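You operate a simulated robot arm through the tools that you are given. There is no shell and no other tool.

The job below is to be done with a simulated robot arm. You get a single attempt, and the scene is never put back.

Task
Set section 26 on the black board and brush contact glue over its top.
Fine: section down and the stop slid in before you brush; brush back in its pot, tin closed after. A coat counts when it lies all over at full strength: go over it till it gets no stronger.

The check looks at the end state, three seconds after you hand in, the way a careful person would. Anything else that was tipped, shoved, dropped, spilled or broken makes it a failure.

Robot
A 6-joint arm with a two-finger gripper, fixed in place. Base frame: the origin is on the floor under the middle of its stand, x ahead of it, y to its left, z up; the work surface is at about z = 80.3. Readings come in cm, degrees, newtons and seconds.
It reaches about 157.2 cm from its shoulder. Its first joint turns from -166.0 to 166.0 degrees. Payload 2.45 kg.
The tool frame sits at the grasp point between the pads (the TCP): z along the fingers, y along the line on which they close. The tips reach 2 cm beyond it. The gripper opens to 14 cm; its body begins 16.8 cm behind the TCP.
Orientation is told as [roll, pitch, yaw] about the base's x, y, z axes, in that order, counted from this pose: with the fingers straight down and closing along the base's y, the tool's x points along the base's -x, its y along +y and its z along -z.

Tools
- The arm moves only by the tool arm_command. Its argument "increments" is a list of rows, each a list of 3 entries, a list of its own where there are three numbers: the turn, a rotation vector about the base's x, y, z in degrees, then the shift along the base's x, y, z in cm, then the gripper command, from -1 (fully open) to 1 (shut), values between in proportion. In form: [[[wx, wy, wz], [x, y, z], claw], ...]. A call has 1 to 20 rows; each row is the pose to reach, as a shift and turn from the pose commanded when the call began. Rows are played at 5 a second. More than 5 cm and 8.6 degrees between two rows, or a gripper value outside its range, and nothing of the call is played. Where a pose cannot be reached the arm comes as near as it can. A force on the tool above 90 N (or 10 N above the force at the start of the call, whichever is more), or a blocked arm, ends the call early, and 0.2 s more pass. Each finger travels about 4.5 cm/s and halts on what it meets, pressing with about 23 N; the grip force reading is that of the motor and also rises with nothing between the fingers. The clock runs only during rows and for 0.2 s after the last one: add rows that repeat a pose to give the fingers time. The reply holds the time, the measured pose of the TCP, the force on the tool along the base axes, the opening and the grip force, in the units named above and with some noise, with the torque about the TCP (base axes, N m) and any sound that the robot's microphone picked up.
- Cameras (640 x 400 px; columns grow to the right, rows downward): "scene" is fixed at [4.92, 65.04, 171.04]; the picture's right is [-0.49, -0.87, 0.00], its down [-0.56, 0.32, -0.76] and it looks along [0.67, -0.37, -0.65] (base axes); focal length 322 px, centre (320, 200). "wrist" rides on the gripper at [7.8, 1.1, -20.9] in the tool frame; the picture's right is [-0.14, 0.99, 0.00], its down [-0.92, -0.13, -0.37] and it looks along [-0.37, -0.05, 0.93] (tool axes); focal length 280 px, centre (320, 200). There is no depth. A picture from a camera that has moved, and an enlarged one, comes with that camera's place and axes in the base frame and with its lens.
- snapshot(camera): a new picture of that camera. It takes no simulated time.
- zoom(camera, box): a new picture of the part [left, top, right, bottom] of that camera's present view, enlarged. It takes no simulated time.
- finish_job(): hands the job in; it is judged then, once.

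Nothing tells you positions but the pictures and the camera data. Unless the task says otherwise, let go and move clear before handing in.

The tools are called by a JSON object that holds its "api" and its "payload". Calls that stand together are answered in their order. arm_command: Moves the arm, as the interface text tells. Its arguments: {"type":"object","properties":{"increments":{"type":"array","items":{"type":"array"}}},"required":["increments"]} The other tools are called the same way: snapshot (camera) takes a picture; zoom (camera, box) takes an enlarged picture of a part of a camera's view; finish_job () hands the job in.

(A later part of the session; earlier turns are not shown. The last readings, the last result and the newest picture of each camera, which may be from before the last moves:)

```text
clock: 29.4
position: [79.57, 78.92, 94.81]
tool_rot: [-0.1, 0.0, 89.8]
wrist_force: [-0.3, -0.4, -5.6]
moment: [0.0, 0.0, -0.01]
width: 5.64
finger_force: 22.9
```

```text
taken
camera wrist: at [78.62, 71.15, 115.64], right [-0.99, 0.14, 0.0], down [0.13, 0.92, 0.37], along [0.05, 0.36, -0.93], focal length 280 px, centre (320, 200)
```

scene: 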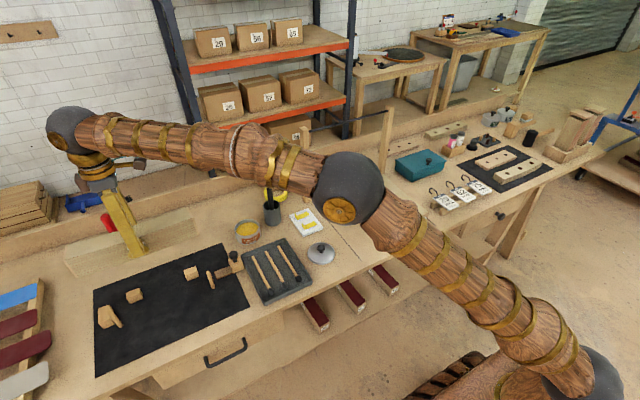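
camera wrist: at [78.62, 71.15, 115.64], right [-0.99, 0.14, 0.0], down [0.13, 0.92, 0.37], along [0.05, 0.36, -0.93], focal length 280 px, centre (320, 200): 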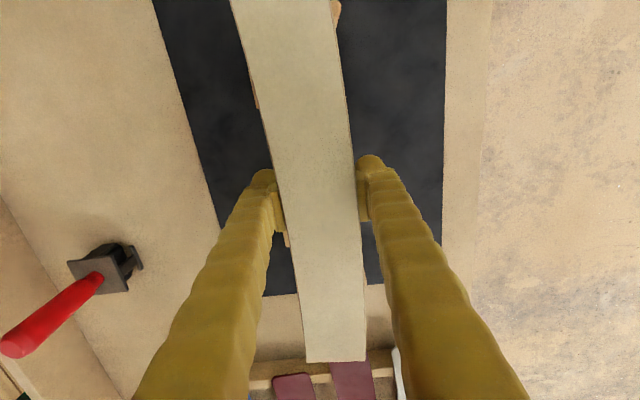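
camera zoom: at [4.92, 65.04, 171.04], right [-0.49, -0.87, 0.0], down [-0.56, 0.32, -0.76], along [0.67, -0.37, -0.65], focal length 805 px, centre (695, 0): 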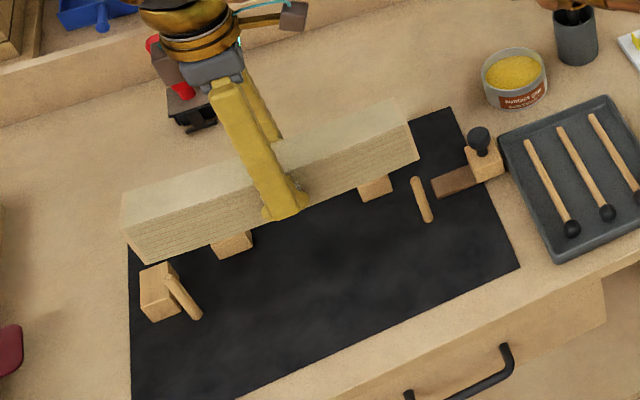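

The jig parts peek out beside the section; I'll zoom in on them to check clearances before the final descent.

{"api": "zoom", "payload": {"camera": "wrist", "box": [220, 0, 380, 100]}}

{"api": "zoom", "payload": {"camera": "wrist", "box": [240, 60, 400, 260]}}

{"api": "zoom", "payload": {"camera": "scene", "box": [100, 250, 180, 340]}}

{"api": "zoom", "payload": {"camera": "scene", "box": [160, 220, 240, 310]}}

```text
4.00 times, centred on (300, 50) of wrist
camera zoom: at [78.62, 71.15, 115.64], right [-0.99, 0.14, 0.0], down [0.13, 0.92, 0.37], along [0.05, 0.36, -0.93], focal length 1122 px, centre (400, 800)
```

zoom: 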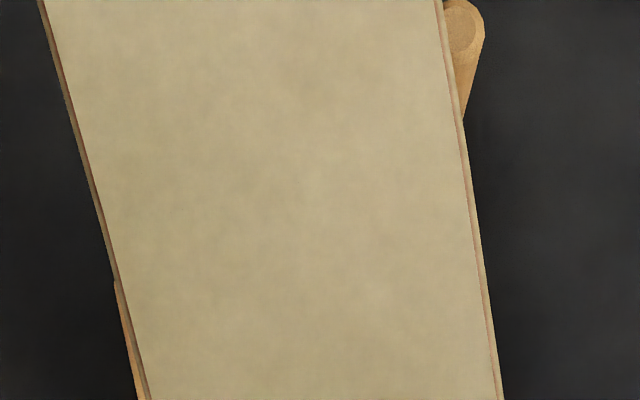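

```text
2.00 times, centred on (320, 160) of wrist
camera zoom: at [78.62, 71.15, 115.64], right [-0.99, 0.14, 0.0], down [0.13, 0.92, 0.37], along [0.05, 0.36, -0.93], focal length 561 px, centre (320, 280)
```

zoom: 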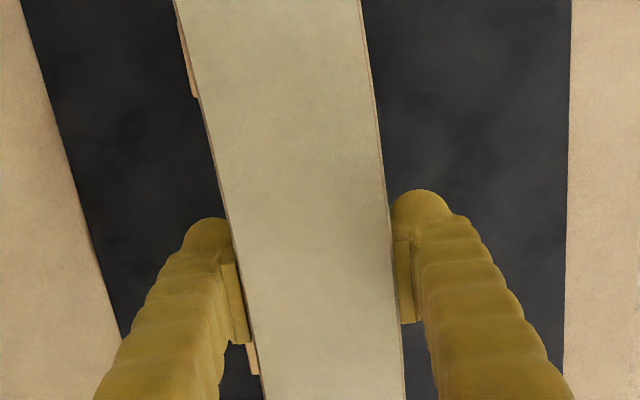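

```text
4.44 times, centred on (140, 295) of scene
camera zoom: at [4.92, 65.04, 171.04], right [-0.49, -0.87, 0.0], down [-0.56, 0.32, -0.76], along [0.67, -0.37, -0.65], focal length 1430 px, centre (1120, -222)
```

zoom: 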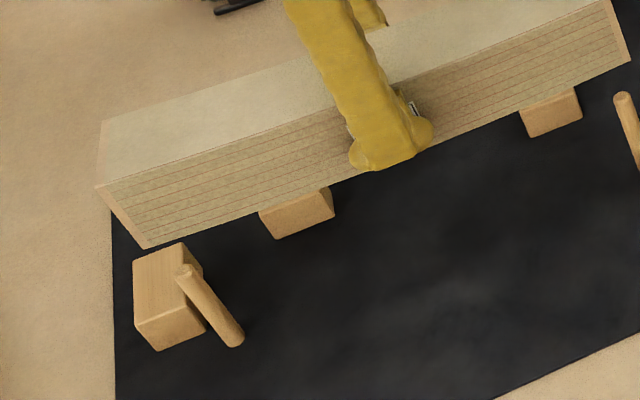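

```text
4.44 times, centred on (200, 265) of scene
camera zoom: at [4.92, 65.04, 171.04], right [-0.49, -0.87, 0.0], down [-0.56, 0.32, -0.76], along [0.67, -0.37, -0.65], focal length 1430 px, centre (853, -89)
```

zoom: 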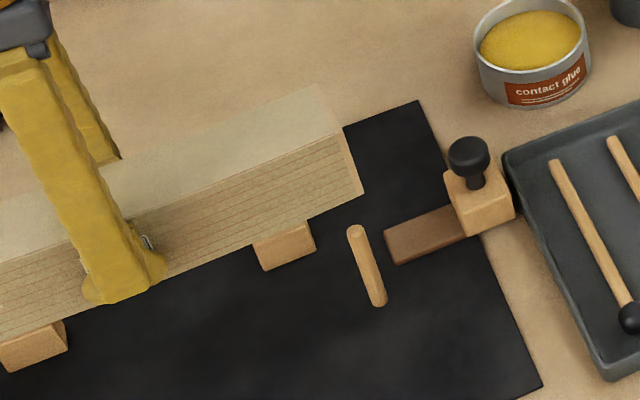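

Clearances agree with my estimates: about 0.3–0.4 cm all round after a nudge of +0.1 in x and y. I'll lower it in two stages.

{"api": "arm_command", "payload": {"increments": [[[0, 0, 0], [0.12, 0.08, 0], 0.6], [[0, 0, 0], [0.12, 0.08, -2], 0.6], [[0, 0, 0], [0.12, 0.08, -4], 0.6], [[0, 0, 0], [0.12, 0.08, -6], 0.6], [[0, 0, 0], [0.12, 0.08, -7.5], 0.6], [[0, 0, 0], [0.12, 0.08, -9], 0.6], [[0, 0, 0], [0.12, 0.08, -9.5], 0.6], [[0, 0, 0], [0.12, 0.08, -9.5], 0.6]]}}

{"api": "zoom", "payload": {"camera": "scene", "box": [80, 220, 260, 360]}}

{"api": "snapshot", "payload": {"camera": "wrist"}}

```text
clock: 31.2
position: [79.89, 78.99, 85.05]
tool_rot: [-0.1, 0.0, 89.9]
wrist_force: [0.5, -0.4, -4.5]
moment: [0.04, -0.01, 0.01]
width: 5.61
finger_force: 23.0
```

```text
2.86 times, centred on (170, 290) of scene
camera zoom: at [4.92, 65.04, 171.04], right [-0.49, -0.87, 0.0], down [-0.56, 0.32, -0.76], along [0.67, -0.37, -0.65], focal length 920 px, centre (749, -57)
```

zoom: 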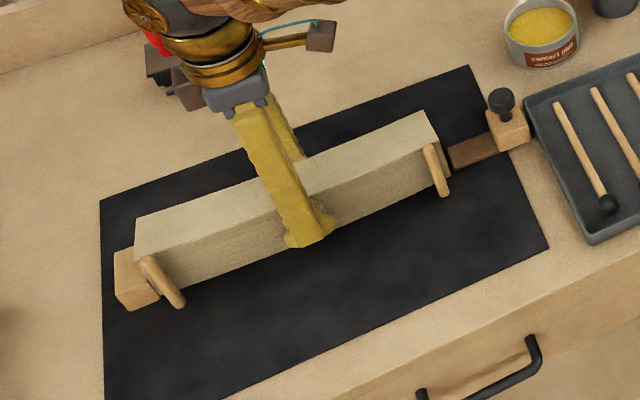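

```text
taken
camera wrist: at [78.84, 71.21, 106.02], right [-0.99, 0.14, 0.0], down [0.13, 0.92, 0.37], along [0.05, 0.36, -0.93], focal length 280 px, centre (320, 200)
```

wrist: 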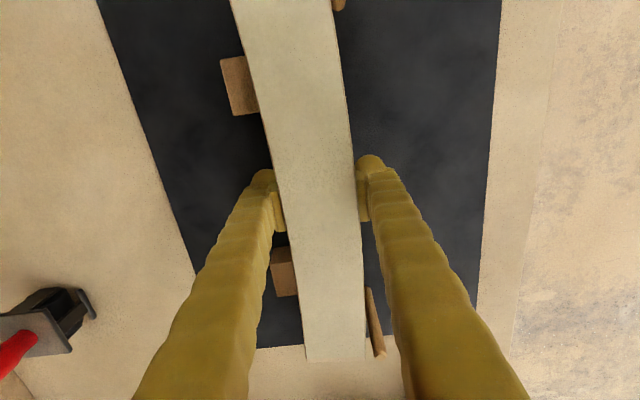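

The section has gone between the pegs and blocks without contact. I'll lower the last centimetre until it rests on the board.

{"api": "arm_command", "payload": {"increments": [[[0, 0, 0], [0, 0, -0.4], 0.6], [[0, 0, 0], [0, 0, -0.7], 0.6], [[0, 0, 0], [0, 0, -0.85], 0.6], [[0, 0, 0], [0, 0, -0.85], 0.6]]}}

{"api": "zoom", "payload": {"camera": "scene", "box": [100, 240, 180, 330]}}

{"api": "zoom", "payload": {"camera": "scene", "box": [160, 220, 240, 310]}}

```text
clock: 32.2
position: [79.94, 78.87, 84.34]
tool_rot: [0.0, 0.0, 90.0]
wrist_force: [-1.8, -0.5, -2.8]
moment: [0.03, -0.01, 0.03]
width: 5.62
finger_force: 22.9
```

```text
4.44 times, centred on (140, 285) of scene
camera zoom: at [4.92, 65.04, 171.04], right [-0.49, -0.87, 0.0], down [-0.56, 0.32, -0.76], along [0.67, -0.37, -0.65], focal length 1430 px, centre (1120, -178)
```

zoom: 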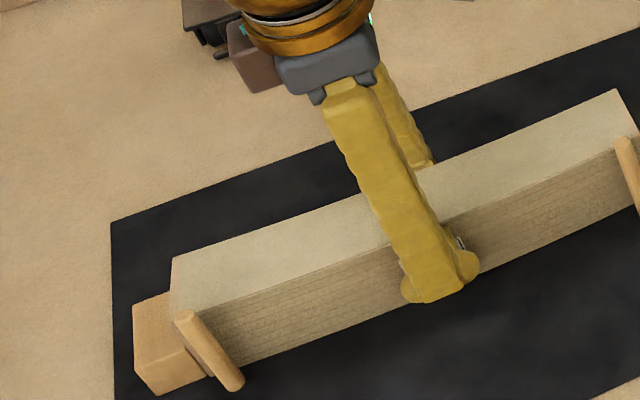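

```text
4.44 times, centred on (200, 265) of scene
camera zoom: at [4.92, 65.04, 171.04], right [-0.49, -0.87, 0.0], down [-0.56, 0.32, -0.76], along [0.67, -0.37, -0.65], focal length 1430 px, centre (853, -89)
```

zoom: 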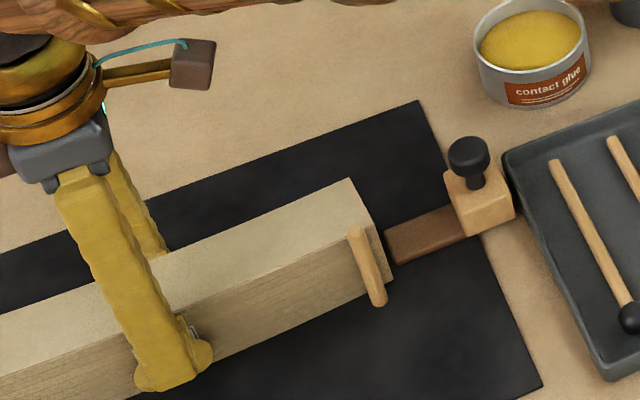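

{"api": "arm_command", "payload": {"increments": [[[0, 0, 0], [0, 0, -0.15], 0.6], [[0, 0, 0], [0, 0, -0.3], 0.6], [[0, 0, 0], [0, 0, -0.3], 0.6]]}}

```text
clock: 33.0
position: [79.91, 79.03, 84.11]
tool_rot: [0.0, -0.2, 90.0]
wrist_force: [-8.6, -4.4, 25.5]
moment: [0.11, -0.1, 0.04]
width: 5.64
finger_force: 23.2
```

Contact with the board registered (25 N up). I'll relieve the pressure slightly, then ease the section toward the end block.

{"api": "arm_command", "payload": {"increments": [[[0, 0, 0], [0, 0, 0.15], 0.6], [[0, 0, 0], [0, 0.15, 0.15], 0.6], [[0, 0, 0], [0, 0.3, 0.15], 0.6], [[0, 0, 0], [0, 0.3, 0.15], 0.6]]}}

{"api": "zoom", "payload": {"camera": "scene", "box": [100, 260, 160, 340]}}

```text
clock: 34.0
position: [79.91, 79.18, 84.2]
tool_rot: [0.0, 0.1, 89.9]
wrist_force: [0.3, -17.3, 4.2]
moment: [0.38, -0.07, 0.07]
width: 5.65
finger_force: 23.2
```

```text
5.00 times, centred on (130, 300) of scene
camera zoom: at [4.92, 65.04, 171.04], right [-0.49, -0.87, 0.0], down [-0.56, 0.32, -0.76], along [0.67, -0.37, -0.65], focal length 1609 px, centre (1270, -300)
```

zoom: 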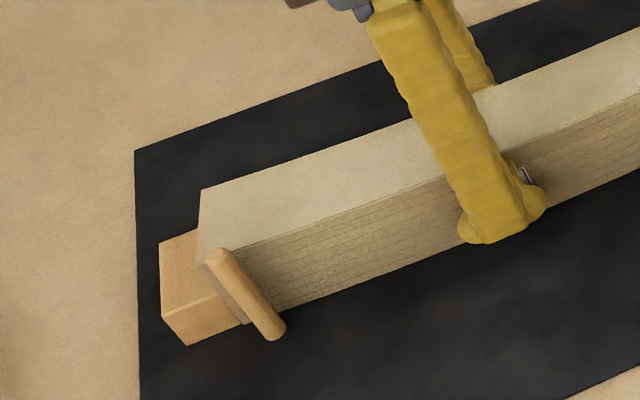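

The section now touches the end block (17 N). I'll relieve that, release, and lift straight up.

{"api": "arm_command", "payload": {"increments": [[[0, 0, 0], [0, -0.12, 0], 0.6], [[0, 0, 0], [0, -0.12, 0], 0.3], [[0, 0, 0], [0, -0.12, 0], 0.1], [[0, 0, 0], [0, -0.12, 0], -0.1], [[0, 0, 0], [0, -0.12, 0], -0.2], [[0, 0, 0], [0, -0.12, 0], -0.2], [[0, 0, 0], [0, -0.12, 3], -0.2], [[0, 0, 0], [0, -0.12, 7], -0.2], [[0, 0, 0], [0, -0.12, 11], -0.2], [[0, 0, 0], [0, -0.12, 15], -0.2], [[0, 0, 0], [0, -0.12, 18], -0.2], [[0, 0, 0], [0, -0.12, 18], -0.2]]}}

{"api": "zoom", "payload": {"camera": "scene", "box": [80, 220, 260, 360]}}

{"api": "snapshot", "payload": {"camera": "wrist"}}

```text
clock: 36.6
position: [79.77, 79.04, 102.11]
tool_rot: [0.0, 0.0, 89.9]
wrist_force: [-0.4, -0.5, -0.6]
moment: [0.0, 0.04, -0.01]
width: 8.42
finger_force: 0.0
```

```text
2.86 times, centred on (170, 290) of scene
camera zoom: at [4.92, 65.04, 171.04], right [-0.49, -0.87, 0.0], down [-0.56, 0.32, -0.76], along [0.67, -0.37, -0.65], focal length 920 px, centre (749, -57)
```

zoom: 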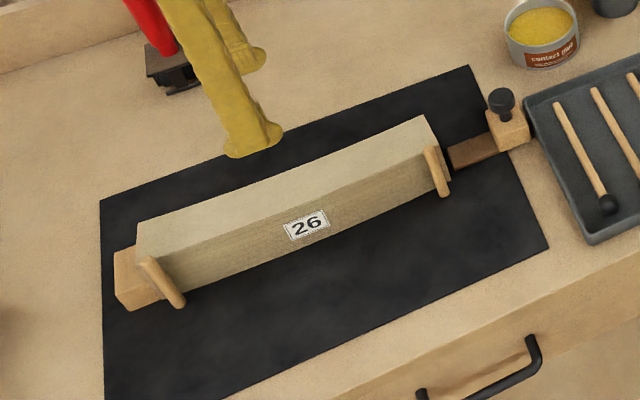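

```text
taken
camera wrist: at [78.73, 71.36, 123.07], right [-0.99, 0.14, 0.0], down [0.13, 0.92, 0.37], along [0.05, 0.36, -0.93], focal length 280 px, centre (320, 200)
```

wrist: 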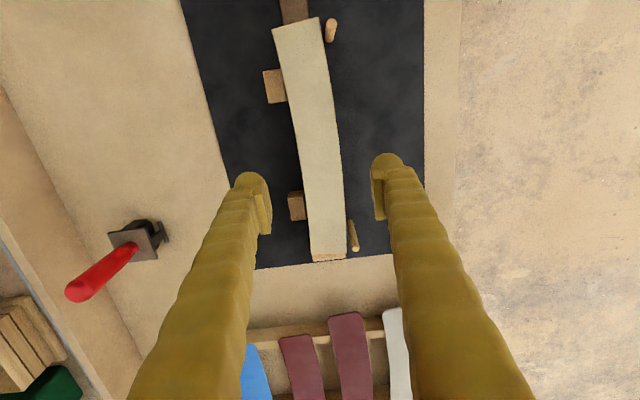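

Section 26 sits flat in the jig against the end block. Next is the stop: I'll move above its knob with the fingers still closing along x so they stay clear of the section when sliding.

{"api": "arm_command", "payload": {"increments": [[[0, 0, 0.1], [0.2, -4.6, 0], -0.2], [[0, 0, 0.1], [0.4, -9.2, 0], 0], [[0, 0, 0.1], [0.6, -13.8, 0], 0.14], [[0, 0, 0.1], [0.8, -18.4, 0], 0.14], [[0, 0, 0.1], [0.85, -23, 0], 0.14], [[0, 0, 0.1], [0.85, -23, -4], 0.14], [[0, 0, 0.1], [0.85, -23, -8], 0.14], [[0, 0, 0.1], [0.85, -23, -8], 0.14]]}}

{"api": "snapshot", "payload": {"camera": "wrist"}}

{"api": "zoom", "payload": {"camera": "scene", "box": [170, 210, 270, 290]}}

```text
clock: 38.4
position: [80.71, 56.2, 94.27]
tool_rot: [0.0, 0.0, 90.1]
wrist_force: [-0.7, 0.1, 0.4]
moment: [0.02, 0.02, -0.02]
width: 6.03
finger_force: 0.1
```

```text
taken
camera wrist: at [79.62, 48.45, 115.22], right [-0.99, 0.14, 0.0], down [0.13, 0.92, 0.37], along [0.05, 0.37, -0.93], focal length 280 px, centre (320, 200)
```

wrist: 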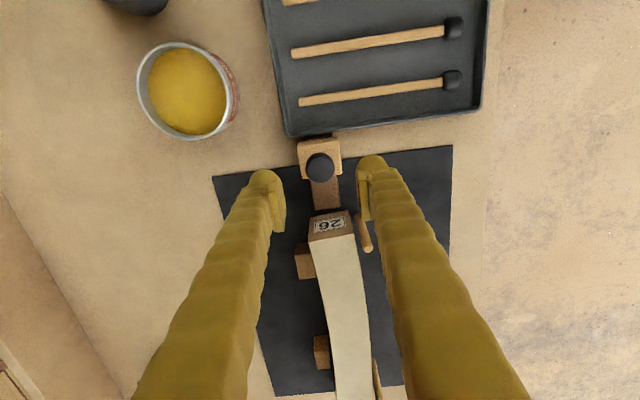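

```text
5.00 times, centred on (220, 250) of scene
camera zoom: at [4.92, 65.04, 171.04], right [-0.49, -0.87, 0.0], down [-0.56, 0.32, -0.76], along [0.67, -0.37, -0.65], focal length 1609 px, centre (820, -50)
```

zoom: 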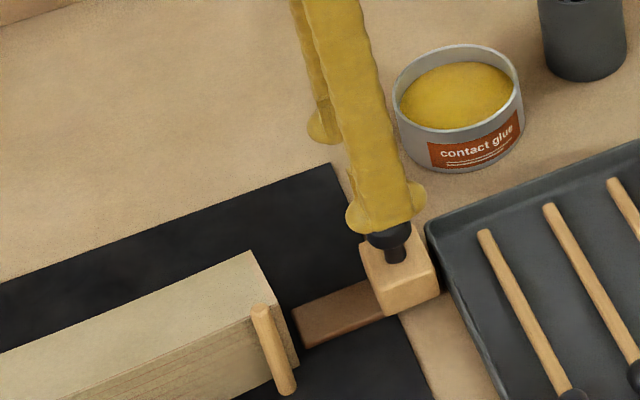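

The knob reads at (80.7, 55.9), almost exactly under the TCP. I'll descend and grip it.

{"api": "arm_command", "payload": {"increments": [[[0, 0, 0], [0, -0.25, -3], 0.14], [[0, 0, 0], [0, -0.25, -6], 0.14], [[0, 0, 0], [0, -0.25, -7.6], 0.14], [[0, 0, 0], [0, -0.25, -7.6], 0.14], [[0, 0, 0], [0, -0.25, -7.6], 0.4], [[0, 0, 0], [0, -0.25, -7.6], 0.7], [[0, 0, 0], [0, -0.25, -7.6], 0.8], [[0, 0, 0], [0, -0.25, -7.6], 0.8], [[0, 0, 0], [0, -0.25, -7.6], 0.8]]}}

{"api": "zoom", "payload": {"camera": "scene", "box": [180, 220, 260, 290]}}

```text
clock: 40.4
position: [80.71, 55.75, 86.51]
tool_rot: [0.1, 0.0, 90.1]
wrist_force: [-33.4, -2.7, 1.5]
moment: [-0.02, 0.05, 0.0]
width: 2.58
finger_force: 45.2
```

```text
5.71 times, centred on (220, 255) of scene
camera zoom: at [4.92, 65.04, 171.04], right [-0.49, -0.87, 0.0], down [-0.56, 0.32, -0.76], along [0.67, -0.37, -0.65], focal length 1839 px, centre (891, -114)
```

zoom: 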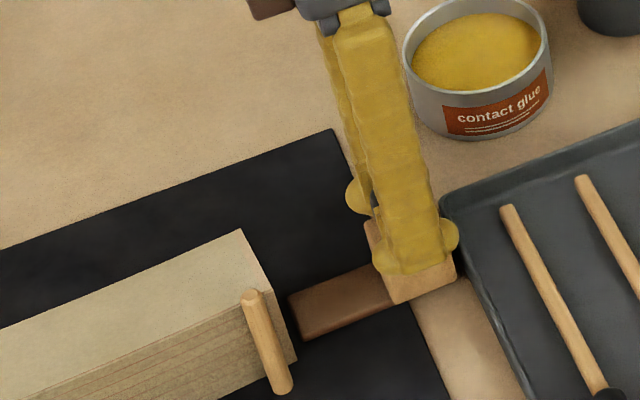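

The knob is gripped, but there's a 33 N sideways load because the stop is guided in x. I'll shift a bit in -x to relieve it.

{"api": "arm_command", "payload": {"increments": [[[0, 0, 0], [-0.1, 0, 0], 0.7], [[0, 0, 0], [-0.1, 0, 0], 0.7]]}}

```text
clock: 41.0
position: [80.51, 55.92, 86.49]
tool_rot: [0.0, 0.1, 90.1]
wrist_force: [-21.6, 4.0, -3.5]
moment: [-0.01, -0.04, 0.01]
width: 2.59
finger_force: 45.3
```

{"api": "arm_command", "payload": {"increments": [[[0, 0, 0], [-0.1, 0, 0], 0.7], [[0, 0, 0], [-0.2, 0, 0], 0.7], [[0, 0, 0], [-0.2, 0, 0], 0.7]]}}

```text
clock: 41.8
position: [80.55, 55.88, 86.53]
tool_rot: [-0.1, 0.1, 90.0]
wrist_force: [22.2, 11.4, -17.3]
moment: [0.06, -0.01, 0.0]
width: 2.57
finger_force: 45.5
```

The side load flipped to +22 N, so the knob centre is 0.1 back in +x. I'll centre there and begin sliding the stop slowly in +y.

{"api": "arm_command", "payload": {"increments": [[[0, 0, 0], [0.1, 0, 0], 0.7], [[0, 0, 0], [0.1, 0.3, 0], 0.7], [[0, 0, 0], [0.1, 0.8, 0], 0.7], [[0, 0, 0], [0.1, 1.4, 0], 0.7], [[0, 0, 0], [0.1, 2, 0], 0.7], [[0, 0, 0], [0.1, 2, 0], 0.7]]}}

{"api": "zoom", "payload": {"camera": "scene", "box": [180, 220, 260, 290]}}

```text
clock: 43.2
position: [80.58, 58.0, 86.54]
tool_rot: [0.0, 0.0, 89.9]
wrist_force: [28.8, 1.4, -0.9]
moment: [-0.04, 0.0, -0.03]
width: 2.57
finger_force: 45.5
```

```text
5.71 times, centred on (220, 255) of scene
camera zoom: at [4.92, 65.04, 171.04], right [-0.49, -0.87, 0.0], down [-0.56, 0.32, -0.76], along [0.67, -0.37, -0.65], focal length 1839 px, centre (891, -114)
```

zoom: 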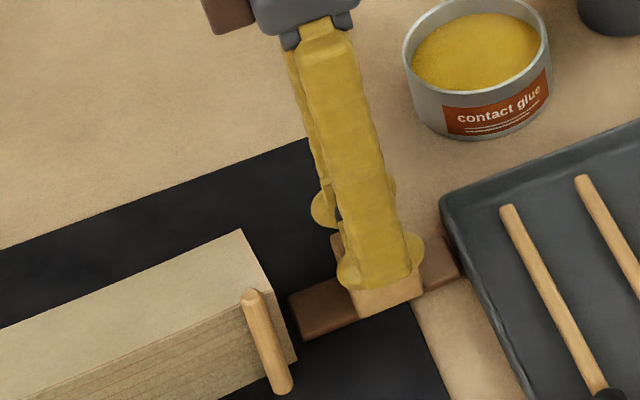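

The stop slides along its rail; the rail extends both ways. I'll correct x slightly and continue toward the section end, watching the force.

{"api": "arm_command", "payload": {"increments": [[[0, 0, 0], [0.13, 0.5, 0], 0.7], [[0, 0, 0], [0.13, 1.0, 0], 0.7], [[0, 0, 0], [0.13, 1.5, 0], 0.7], [[0, 0, 0], [0.13, 2.0, 0], 0.7], [[0, 0, 0], [0.13, 2.5, 0], 0.7], [[0, 0, 0], [0.13, 2.8, 0], 0.7], [[0, 0, 0], [0.13, 2.8, 0], 0.7]]}}

{"api": "zoom", "payload": {"camera": "scene", "box": [180, 220, 260, 290]}}

```text
clock: 44.8
position: [80.62, 60.8, 86.55]
tool_rot: [-0.1, 0.0, 90.1]
wrist_force: [-5.8, -0.8, 8.5]
moment: [0.0, 0.02, -0.02]
width: 2.55
finger_force: 44.7
```

```text
5.71 times, centred on (220, 255) of scene
camera zoom: at [4.92, 65.04, 171.04], right [-0.49, -0.87, 0.0], down [-0.56, 0.32, -0.76], along [0.67, -0.37, -0.65], focal length 1839 px, centre (891, -114)
```

zoom: 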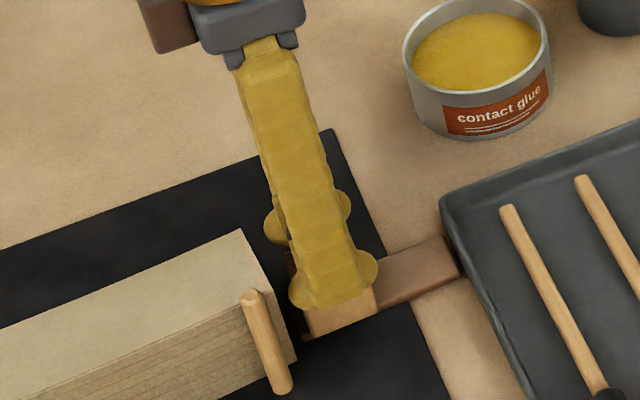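

Getting close: the block face is roughly 0.8 cm from the section end. I'll go on in small steps.

{"api": "arm_command", "payload": {"increments": [[[0, 0, 0], [0, 0.2, 0], 0.7], [[0, 0, 0], [0, 0.4, 0], 0.7], [[0, 0, 0], [0, 0.4, 0], 0.7]]}}

{"api": "zoom", "payload": {"camera": "scene", "box": [190, 240, 240, 285]}}

{"api": "snapshot", "payload": {"camera": "wrist"}}

```text
clock: 45.6
position: [80.6, 61.04, 86.59]
tool_rot: [0.0, 0.0, 90.1]
wrist_force: [-18.5, -1.4, 13.9]
moment: [-0.04, 0.03, -0.02]
width: 2.58
finger_force: 45.1
```

```text
8.89 times, centred on (215, 262) of scene
camera zoom: at [4.92, 65.04, 171.04], right [-0.49, -0.87, 0.0], down [-0.56, 0.32, -0.76], along [0.67, -0.37, -0.65], focal length 2861 px, centre (1253, -356)
```

zoom: 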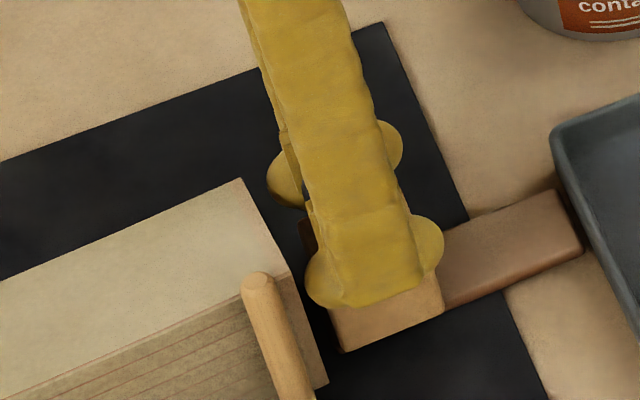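

```text
taken
camera wrist: at [79.59, 53.39, 107.52], right [-0.99, 0.14, 0.0], down [0.13, 0.92, 0.37], along [0.05, 0.37, -0.93], focal length 280 px, centre (320, 200)
```

wrist: 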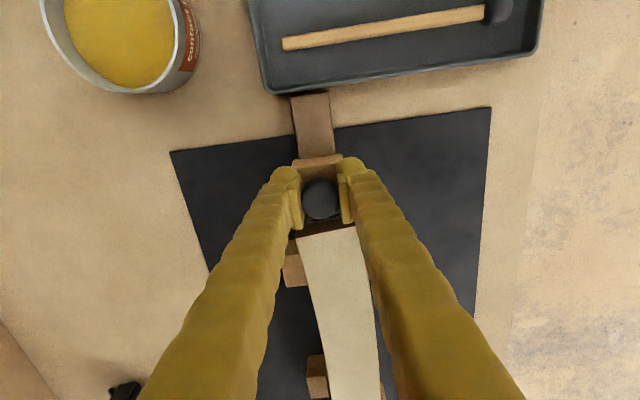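

{"api": "arm_command", "payload": {"increments": [[[0, 0, 0], [-0.08, 0.15, 0.05], 0.7], [[0, 0, 0], [-0.08, 0.3, 0.05], 0.7], [[0, 0, 0], [-0.08, 0.3, 0.05], 0.7]]}}

{"api": "zoom", "payload": {"camera": "scene", "box": [190, 240, 240, 285]}}

```text
clock: 46.4
position: [80.54, 61.28, 86.5]
tool_rot: [0.0, 0.1, 90.1]
wrist_force: [-11.1, -13.9, 3.2]
moment: [-0.04, 0.04, 0.03]
width: 2.56
finger_force: 44.6
```

```text
8.89 times, centred on (215, 262) of scene
camera zoom: at [4.92, 65.04, 171.04], right [-0.49, -0.87, 0.0], down [-0.56, 0.32, -0.76], along [0.67, -0.37, -0.65], focal length 2861 px, centre (1253, -356)
```

zoom: 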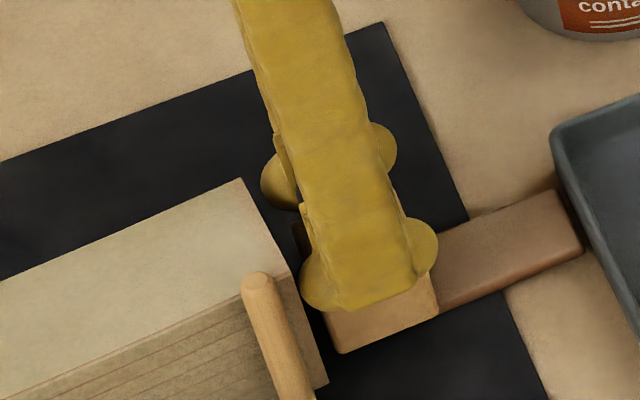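

A -14 N reaction along y has appeared, so the stop is meeting the section (or its end of travel). I'll push slightly more to confirm.

{"api": "arm_command", "payload": {"increments": [[[0, 0, 0], [0, 0.1, 0], 0.7], [[0, 0, 0], [0, 0.2, 0], 0.7], [[0, 0, 0], [0, 0.2, 0], 0.7]]}}

{"api": "zoom", "payload": {"camera": "scene", "box": [190, 240, 240, 285]}}

{"api": "zoom", "payload": {"camera": "wrist", "box": [240, 130, 420, 280]}}

```text
clock: 47.2
position: [80.59, 61.48, 86.45]
tool_rot: [0.0, 0.1, 90.0]
wrist_force: [2.6, -43.5, -0.3]
moment: [-0.04, 0.01, -0.01]
width: 2.58
finger_force: 45.3
```

```text
8.89 times, centred on (215, 262) of scene
camera zoom: at [4.92, 65.04, 171.04], right [-0.49, -0.87, 0.0], down [-0.56, 0.32, -0.76], along [0.67, -0.37, -0.65], focal length 2861 px, centre (1253, -356)
```

zoom: 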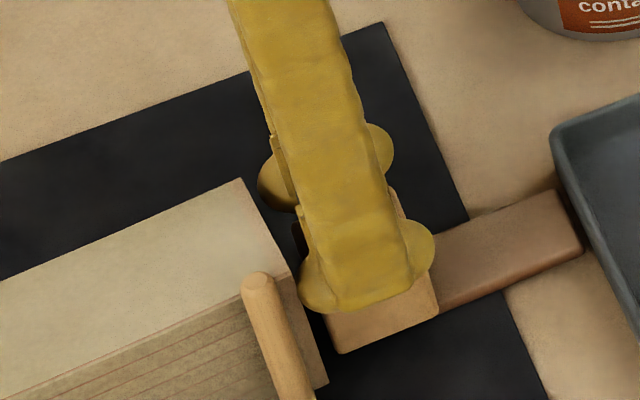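

```text
2.67 times, centred on (330, 205) of wrist
camera zoom: at [79.57, 53.76, 107.51], right [-0.99, 0.14, 0.0], down [0.13, 0.92, 0.37], along [0.05, 0.36, -0.93], focal length 748 px, centre (293, 187)
```

zoom: 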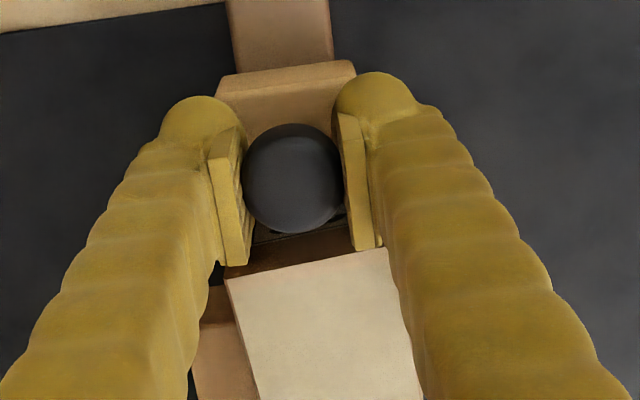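

The stop didn't move further while the force rose to 43 N, so it's fully in. I'll relieve the push, open, and lift away.

{"api": "arm_command", "payload": {"increments": [[[0, 0, 0], [0, -0.15, 0], 0.7], [[0, 0, 0], [0, -0.15, 0], 0.5], [[0, 0, 0], [0, -0.15, 0], 0.3], [[0, 0, 0], [0, -0.15, 0], 0.2], [[0, 0, 0], [0, -0.15, 0], 0.2], [[0, 0, 0], [0, -0.15, 3], 0.2], [[0, 0, 0], [0, -0.15, 7], 0.2], [[0, 0, 0], [0, -0.15, 11], 0.2], [[0, 0, 0], [0, -0.15, 15], 0.2], [[0, 0, 0], [0, -4, 17], 0.2], [[0, 0, 0], [0, -8, 18], 0.2], [[0, 0, 0], [0, -8, 18], 0.2]]}}

{"api": "zoom", "payload": {"camera": "scene", "box": [180, 230, 260, 295]}}

{"api": "snapshot", "payload": {"camera": "wrist"}}

```text
clock: 49.8
position: [80.54, 53.16, 104.67]
tool_rot: [0.0, -0.1, 90.1]
wrist_force: [-0.8, -0.4, 0.5]
moment: [0.01, 0.0, 0.0]
width: 5.6
finger_force: 0.0
```

```text
6.15 times, centred on (220, 262) of scene
camera zoom: at [4.92, 65.04, 171.04], right [-0.49, -0.87, 0.0], down [-0.56, 0.32, -0.76], along [0.67, -0.37, -0.65], focal length 1981 px, centre (935, -185)
```

zoom: 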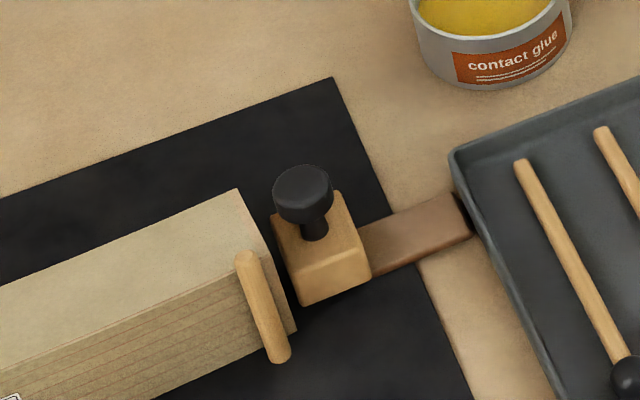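

```text
taken
camera wrist: at [79.48, 45.43, 125.63], right [-0.99, 0.14, 0.0], down [0.13, 0.92, 0.37], along [0.05, 0.36, -0.93], focal length 280 px, centre (320, 200)
```

wrist: 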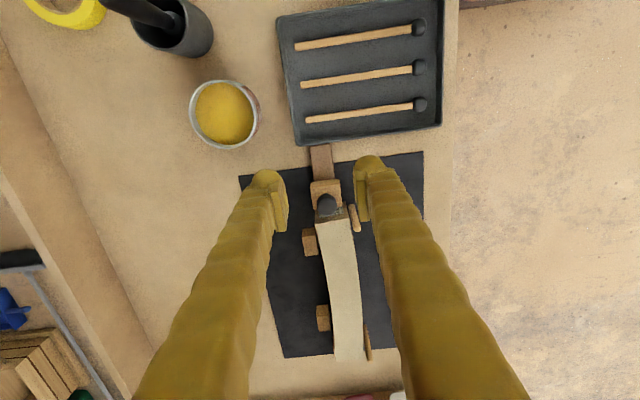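

The stop is close to the section end, but I suspect my fingertips touched the section before the stop did. I'll zoom in to check for a remaining gap.

{"api": "zoom", "payload": {"camera": "wrist", "box": [285, 140, 385, 240]}}

{"api": "zoom", "payload": {"camera": "scene", "box": [205, 250, 245, 285]}}

{"api": "zoom", "payload": {"camera": "scene", "box": [190, 140, 290, 240]}}

```text
4.00 times, centred on (335, 190) of wrist
camera zoom: at [79.48, 45.43, 125.63], right [-0.99, 0.14, 0.0], down [0.13, 0.92, 0.37], along [0.05, 0.36, -0.93], focal length 1122 px, centre (260, 240)
```

zoom: 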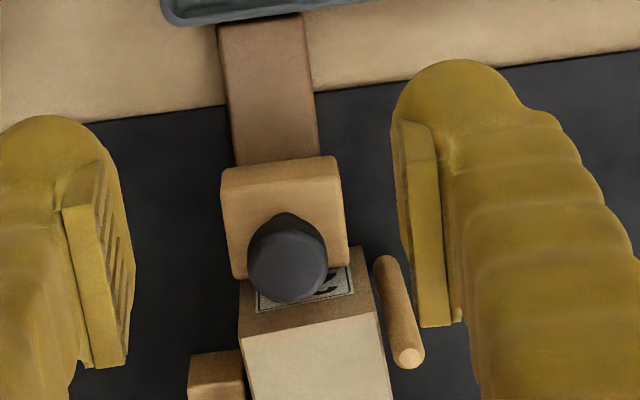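

```text
11.43 times, centred on (225, 268) of scene
camera zoom: at [4.92, 65.04, 171.04], right [-0.49, -0.87, 0.0], down [-0.56, 0.32, -0.76], along [0.67, -0.37, -0.65], focal length 3678 px, centre (1406, -571)
```

zoom: 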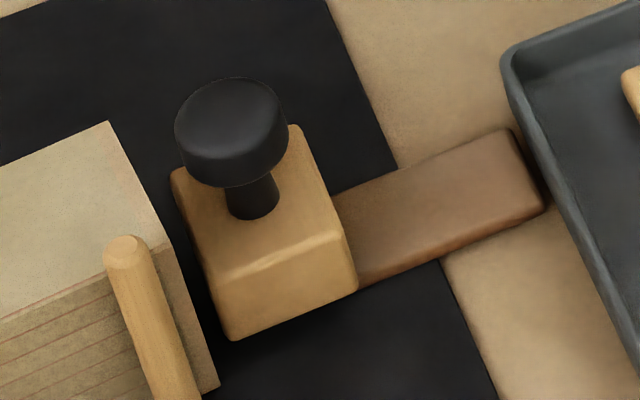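

```text
4.00 times, centred on (240, 190) of scene
camera zoom: at [4.92, 65.04, 171.04], right [-0.49, -0.87, 0.0], down [-0.56, 0.32, -0.76], along [0.67, -0.37, -0.65], focal length 1287 px, centre (640, 240)
```

zoom: 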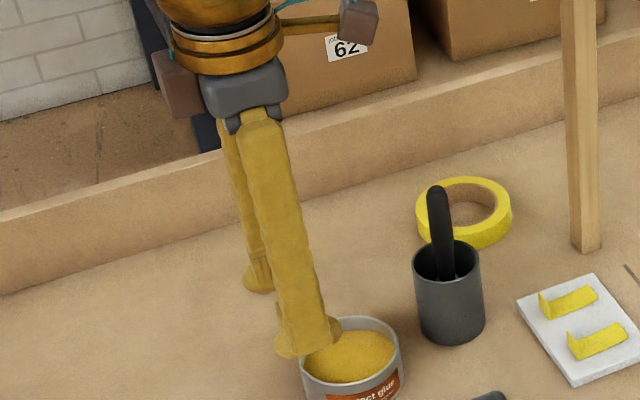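

There is still a gap of roughly 0.5 cm between the stop and the section, as my fingertips had touched the section first. I'll close the fingers and push the knob from behind (from the -y side) instead.

{"api": "arm_command", "payload": {"increments": [[[0, 0, 0], [0.05, 1.5, 0], 0.6], [[0, 0, 0], [0.05, 3, 0], 1], [[0, 0, 0], [0.05, 3, -3], 1], [[0, 0, 0], [0.05, 3, -7], 1], [[0, 0, 0], [0.05, 3, -11], 1], [[0, 0, 0], [0.05, 3, -14], 1], [[0, 0, 0], [0.05, 3, -14], 1]]}}

{"api": "zoom", "payload": {"camera": "scene", "box": [180, 220, 260, 290]}}

{"api": "snapshot", "payload": {"camera": "wrist"}}

```text
clock: 51.4
position: [80.58, 56.5, 90.7]
tool_rot: [0.0, 0.0, 90.0]
wrist_force: [0.2, 0.9, 0.5]
moment: [0.0, 0.02, 0.01]
width: 0.0
finger_force: 23.2
```

```text
5.71 times, centred on (220, 255) of scene
camera zoom: at [4.92, 65.04, 171.04], right [-0.49, -0.87, 0.0], down [-0.56, 0.32, -0.76], along [0.67, -0.37, -0.65], focal length 1839 px, centre (891, -114)
```

zoom: 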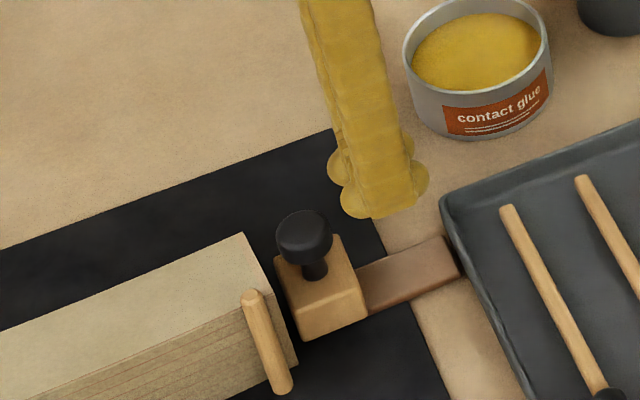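

```text
taken
camera wrist: at [79.61, 48.78, 111.66], right [-0.99, 0.14, 0.0], down [0.13, 0.92, 0.37], along [0.05, 0.36, -0.93], focal length 280 px, centre (320, 200)
```

wrist: 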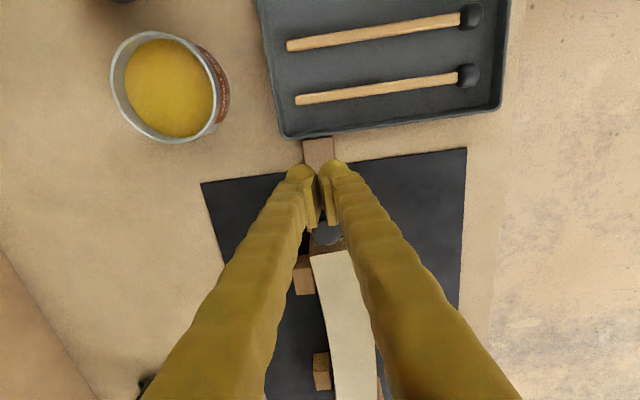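

Closed fingertips extend about 2.45 cm ahead of the TCP, so contact with the knob should come at y≈57.5. I'll descend and push gently in +y.

{"api": "arm_command", "payload": {"increments": [[[0, 0, 0], [0, -0.1, -2], 1], [[0, 0, 0], [0, -0.1, -4.1], 1], [[0, 0, 0], [0, -0.1, -4.1], 1], [[0, 0, 0], [0, 0.4, -4.1], 1], [[0, 0, 0], [0, 0.8, -4.1], 1], [[0, 0, 0], [0, 1.1, -4.1], 1], [[0, 0, 0], [0, 1.1, -4.1], 1]]}}

{"api": "zoom", "payload": {"camera": "scene", "box": [190, 230, 250, 285]}}

```text
clock: 53.0
position: [80.66, 57.7, 86.47]
tool_rot: [0.0, 0.0, 90.1]
wrist_force: [0.2, 0.9, 0.4]
moment: [-0.01, 0.04, 0.01]
width: 0.02
finger_force: 22.9
```

```text
7.27 times, centred on (220, 258) of scene
camera zoom: at [4.92, 65.04, 171.04], right [-0.49, -0.87, 0.0], down [-0.56, 0.32, -0.76], along [0.67, -0.37, -0.65], focal length 2341 px, centre (1047, -218)
```

zoom: 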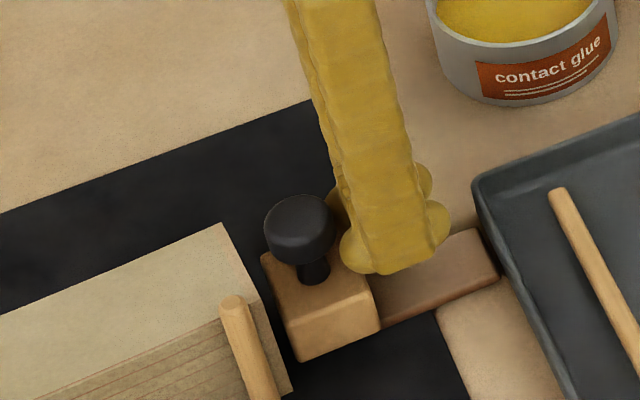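

The fingertips are just behind the knob now without contact force. I'll continue pushing in small steps.

{"api": "arm_command", "payload": {"increments": [[[0, 0, 0], [0, 0.2, 0], 1], [[0, 0, 0], [0, 0.4, 0], 1], [[0, 0, 0], [0, 0.6, 0], 1], [[0, 0, 0], [0, 0.6, 0], 1]]}}

{"api": "zoom", "payload": {"camera": "scene", "box": [190, 230, 250, 285]}}

```text
clock: 54.0
position: [80.54, 58.23, 86.51]
tool_rot: [0.0, 0.0, 90.0]
wrist_force: [-1.5, -3.1, 0.3]
moment: [-0.01, 0.01, 0.03]
width: 0.59
finger_force: 29.5
```

```text
7.27 times, centred on (220, 258) of scene
camera zoom: at [4.92, 65.04, 171.04], right [-0.49, -0.87, 0.0], down [-0.56, 0.32, -0.76], along [0.67, -0.37, -0.65], focal length 2341 px, centre (1047, -218)
```

zoom: 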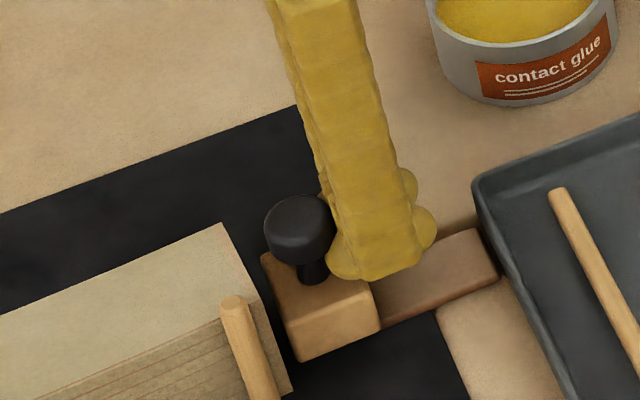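

The round fingertips are wedging around the knob instead of pushing it. I'll back off, open, and grip the knob with the front ends of the pads so they stay clear of the section while I slide.

{"api": "arm_command", "payload": {"increments": [[[0, 0, 0], [0.05, -0.8, 0], 1], [[0, 0, 0], [0.05, -0.8, 0], 0.6], [[0, 0, 0], [0.05, -0.8, 0], 0.3], [[0, 0, 0], [0.05, -0.8, 0], 0.3], [[0, 0, 0], [0.05, 0.4, 0], 0.3], [[0, 0, 0], [0.05, 1.5, 0], 0.3], [[0, 0, 0], [0.05, 1.5, 0], 0.5], [[0, 0, 0], [0.05, 1.5, 0], 0.7], [[0, 0, 0], [0.05, 1.5, 0], 0.7], [[0, 0, 0], [0.05, 1.5, 0], 0.7]]}}

{"api": "zoom", "payload": {"camera": "scene", "box": [190, 230, 250, 285]}}

```text
clock: 56.2
position: [80.65, 59.77, 86.43]
tool_rot: [0.1, 0.0, 90.1]
wrist_force: [-12.3, -3.5, -0.7]
moment: [-0.02, 0.03, 0.21]
width: 2.59
finger_force: 44.9
```

```text
7.27 times, centred on (220, 258) of scene
camera zoom: at [4.92, 65.04, 171.04], right [-0.49, -0.87, 0.0], down [-0.56, 0.32, -0.76], along [0.67, -0.37, -0.65], focal length 2341 px, centre (1047, -218)
```

zoom: 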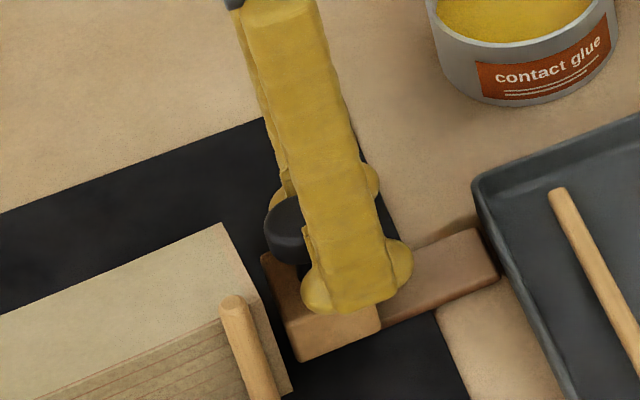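

The knob is gripped by the front of the pads (2.59 cm). I'll slide in small steps toward the section.

{"api": "arm_command", "payload": {"increments": [[[0, 0, 0], [-0.05, 0.2, 0], 0.7], [[0, 0, 0], [-0.05, 0.4, 0], 0.7], [[0, 0, 0], [-0.05, 0.4, 0], 0.7]]}}

{"api": "zoom", "payload": {"camera": "scene", "box": [190, 230, 250, 285]}}

```text
clock: 57.0
position: [80.62, 60.0, 86.48]
tool_rot: [0.1, 0.1, 90.0]
wrist_force: [-14.1, -42.9, -0.1]
moment: [-0.01, -0.02, 0.29]
width: 2.6
finger_force: 44.8
```

```text
7.27 times, centred on (220, 258) of scene
camera zoom: at [4.92, 65.04, 171.04], right [-0.49, -0.87, 0.0], down [-0.56, 0.32, -0.76], along [0.67, -0.37, -0.65], focal length 2341 px, centre (1047, -218)
```

zoom: 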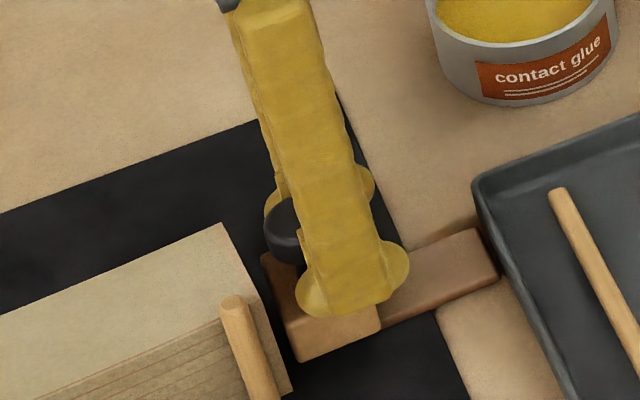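

The reaction rises to 43 N with no movement at all, so the stop really is at its inner end. I'll relieve the push, let go and lift off.

{"api": "arm_command", "payload": {"increments": [[[0, 0, 0], [0, -0.25, 0], 0.7], [[0, 0, 0], [0, -0.25, 0], 0.5], [[0, 0, 0], [0, -0.25, 0], 0.3], [[0, 0, 0], [0, -0.25, 0], 0.2], [[0, 0, 0], [0, -0.25, 0], 0.2], [[0, 0, 0], [0, -0.25, 3], 0.2], [[0, 0, 0], [0, -0.25, 7], 0.2], [[0, 0, 0], [0, -0.25, 11], 0.2], [[0, 0, 0], [0, -0.25, 15], 0.2], [[0, 0, 0], [0, -0.25, 19], 0], [[0, 0, 0], [0, -0.25, 19], 0]]}}

{"api": "zoom", "payload": {"camera": "scene", "box": [205, 250, 245, 285]}}

{"api": "zoom", "payload": {"camera": "scene", "box": [80, 220, 260, 360]}}

```text
clock: 59.4
position: [80.69, 60.03, 105.74]
tool_rot: [0.0, 0.0, 89.9]
wrist_force: [0.6, 0.3, -0.1]
moment: [0.03, -0.01, 0.02]
width: 7.01
finger_force: 0.1
```

```text
11.43 times, centred on (225, 268) of scene
camera zoom: at [4.92, 65.04, 171.04], right [-0.49, -0.87, 0.0], down [-0.56, 0.32, -0.76], along [0.67, -0.37, -0.65], focal length 3678 px, centre (1406, -571)
```

zoom: 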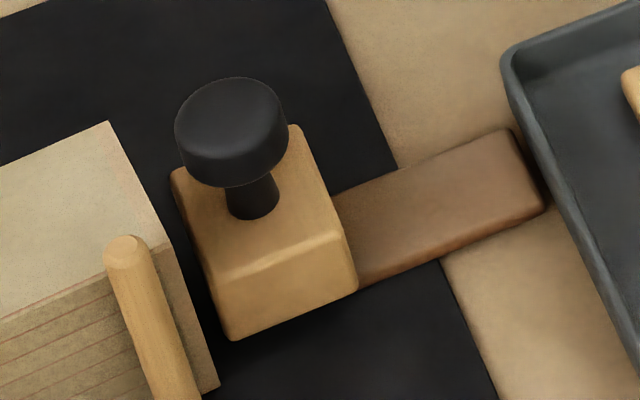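

```text
2.86 times, centred on (170, 290) of scene
camera zoom: at [4.92, 65.04, 171.04], right [-0.49, -0.87, 0.0], down [-0.56, 0.32, -0.76], along [0.67, -0.37, -0.65], focal length 920 px, centre (749, -57)
```

zoom: 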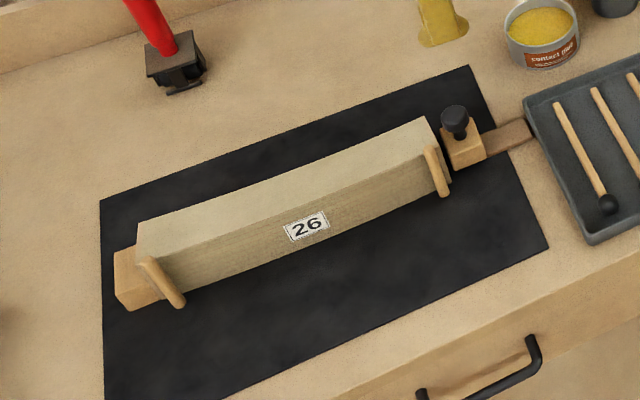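

The section is down and the stop is in. Next is the brush: I'll move over to the pot, turning the gripper back so it closes along y, and look at the handle between the fingers.

{"api": "arm_command", "payload": {"increments": [[[0, 0, -7.5], [1.3, -2, 1], 0], [[0, 0, -15], [2.6, -4, 2], 0], [[0, 0, -22.5], [3.9, -6, 3], 0], [[0, 0, -30], [5.2, -8, 4], 0], [[0, 0, -37.5], [6.5, -10, 4], 0], [[0, 0, -45], [7.8, -12, 4], 0], [[0, 0, -52.5], [9.1, -14, 4], 0], [[0, 0, -60], [10.4, -16, 4], 0], [[0, 0, -67.5], [11.7, -18, 4], 0], [[0, 0, -75], [13, -20, 4], 0], [[0, 0, -82.5], [14.3, -22, 4], 0], [[0, 0, -89.9], [15.7, -24.6, 4], 0], [[0, 0, -89.9], [15.7, -24.6, 4], 0]]}}

{"api": "snapshot", "payload": {"camera": "wrist"}}

{"api": "zoom", "payload": {"camera": "scene", "box": [220, 130, 320, 230]}}

```text
clock: 62.2
position: [96.21, 35.27, 109.57]
tool_rot: [-0.1, 0.1, 0.1]
wrist_force: [0.3, 0.0, -0.8]
moment: [0.02, 0.01, 0.01]
width: 7.02
finger_force: 0.0
```

```text
taken
camera wrist: at [88.48, 36.48, 130.47], right [0.14, 0.99, 0.0], down [0.92, -0.13, 0.37], along [0.37, -0.05, -0.93], focal length 280 px, centre (320, 200)
```

wrist: 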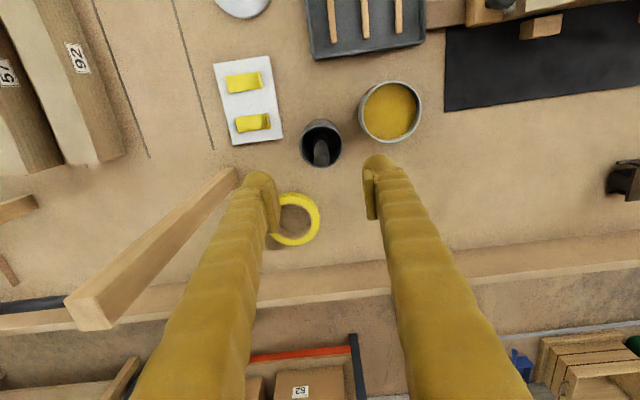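

```text
4.00 times, centred on (270, 180) of scene
camera zoom: at [4.92, 65.04, 171.04], right [-0.49, -0.87, 0.0], down [-0.56, 0.32, -0.76], along [0.67, -0.37, -0.65], focal length 1287 px, centre (520, 280)
```

zoom: 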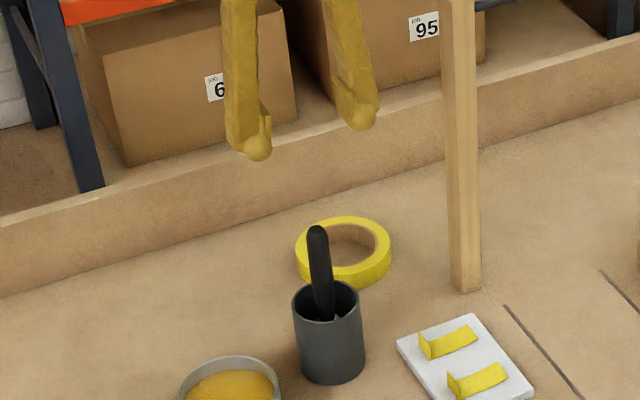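

{"api": "zoom", "payload": {"camera": "wrist", "box": [270, 90, 430, 190]}}

```text
4.00 times, centred on (350, 140) of wrist
camera zoom: at [88.48, 36.48, 130.47], right [0.14, 0.99, 0.0], down [0.92, -0.13, 0.37], along [0.37, -0.05, -0.93], focal length 1122 px, centre (200, 440)
```

zoom: 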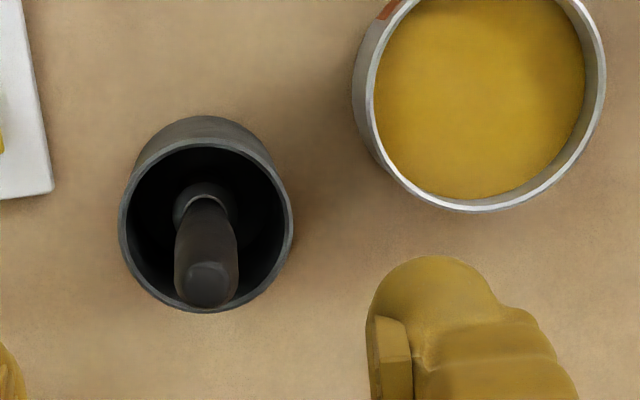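

The handle stands nearly vertical at about (96.6, 35.5), top at z≈96.8. I'll descend with the fingers either side of it, keeping the tips above the pot rim, and grip.

{"api": "arm_command", "payload": {"increments": [[[0, 0, 0], [0.35, 0.25, -3], 0], [[0, 0, 0], [0.35, 0.25, -7], 0], [[0, 0, 0], [0.35, 0.25, -11], 0], [[0, 0, 0], [0.35, 0.25, -14.5], 0], [[0, 0, 0], [0.35, 0.25, -17.4], 0], [[0, 0, 0], [0.35, 0.25, -17.4], 0]]}}

{"api": "snapshot", "payload": {"camera": "wrist"}}

{"api": "zoom", "payload": {"camera": "scene", "box": [230, 160, 310, 240]}}

```text
clock: 63.6
position: [96.72, 35.48, 92.26]
tool_rot: [0.0, -0.1, 0.2]
wrist_force: [-0.4, -0.4, -0.1]
moment: [0.01, 0.01, 0.01]
width: 7.01
finger_force: 0.0
```

```text
taken
camera wrist: at [88.92, 36.7, 113.18], right [0.14, 0.99, 0.0], down [0.92, -0.13, 0.37], along [0.37, -0.05, -0.93], focal length 280 px, centre (320, 200)
```

wrist: 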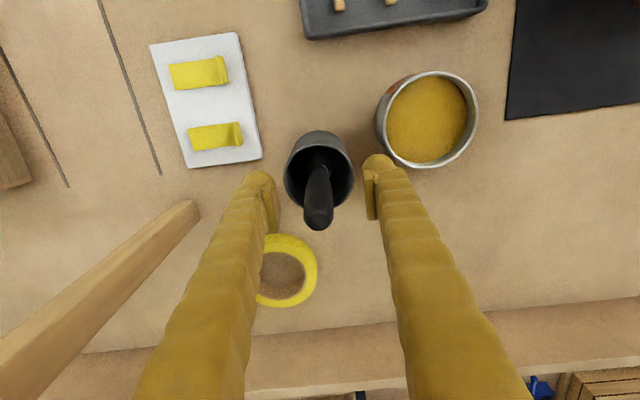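

```text
5.00 times, centred on (270, 200) of scene
camera zoom: at [4.92, 65.04, 171.04], right [-0.49, -0.87, 0.0], down [-0.56, 0.32, -0.76], along [0.67, -0.37, -0.65], focal length 1609 px, centre (570, 200)
```

zoom: 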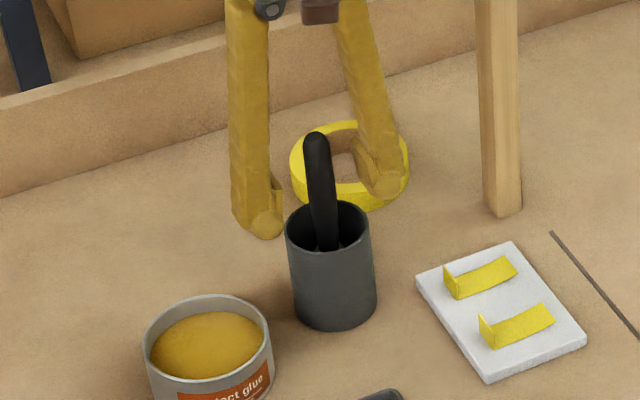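

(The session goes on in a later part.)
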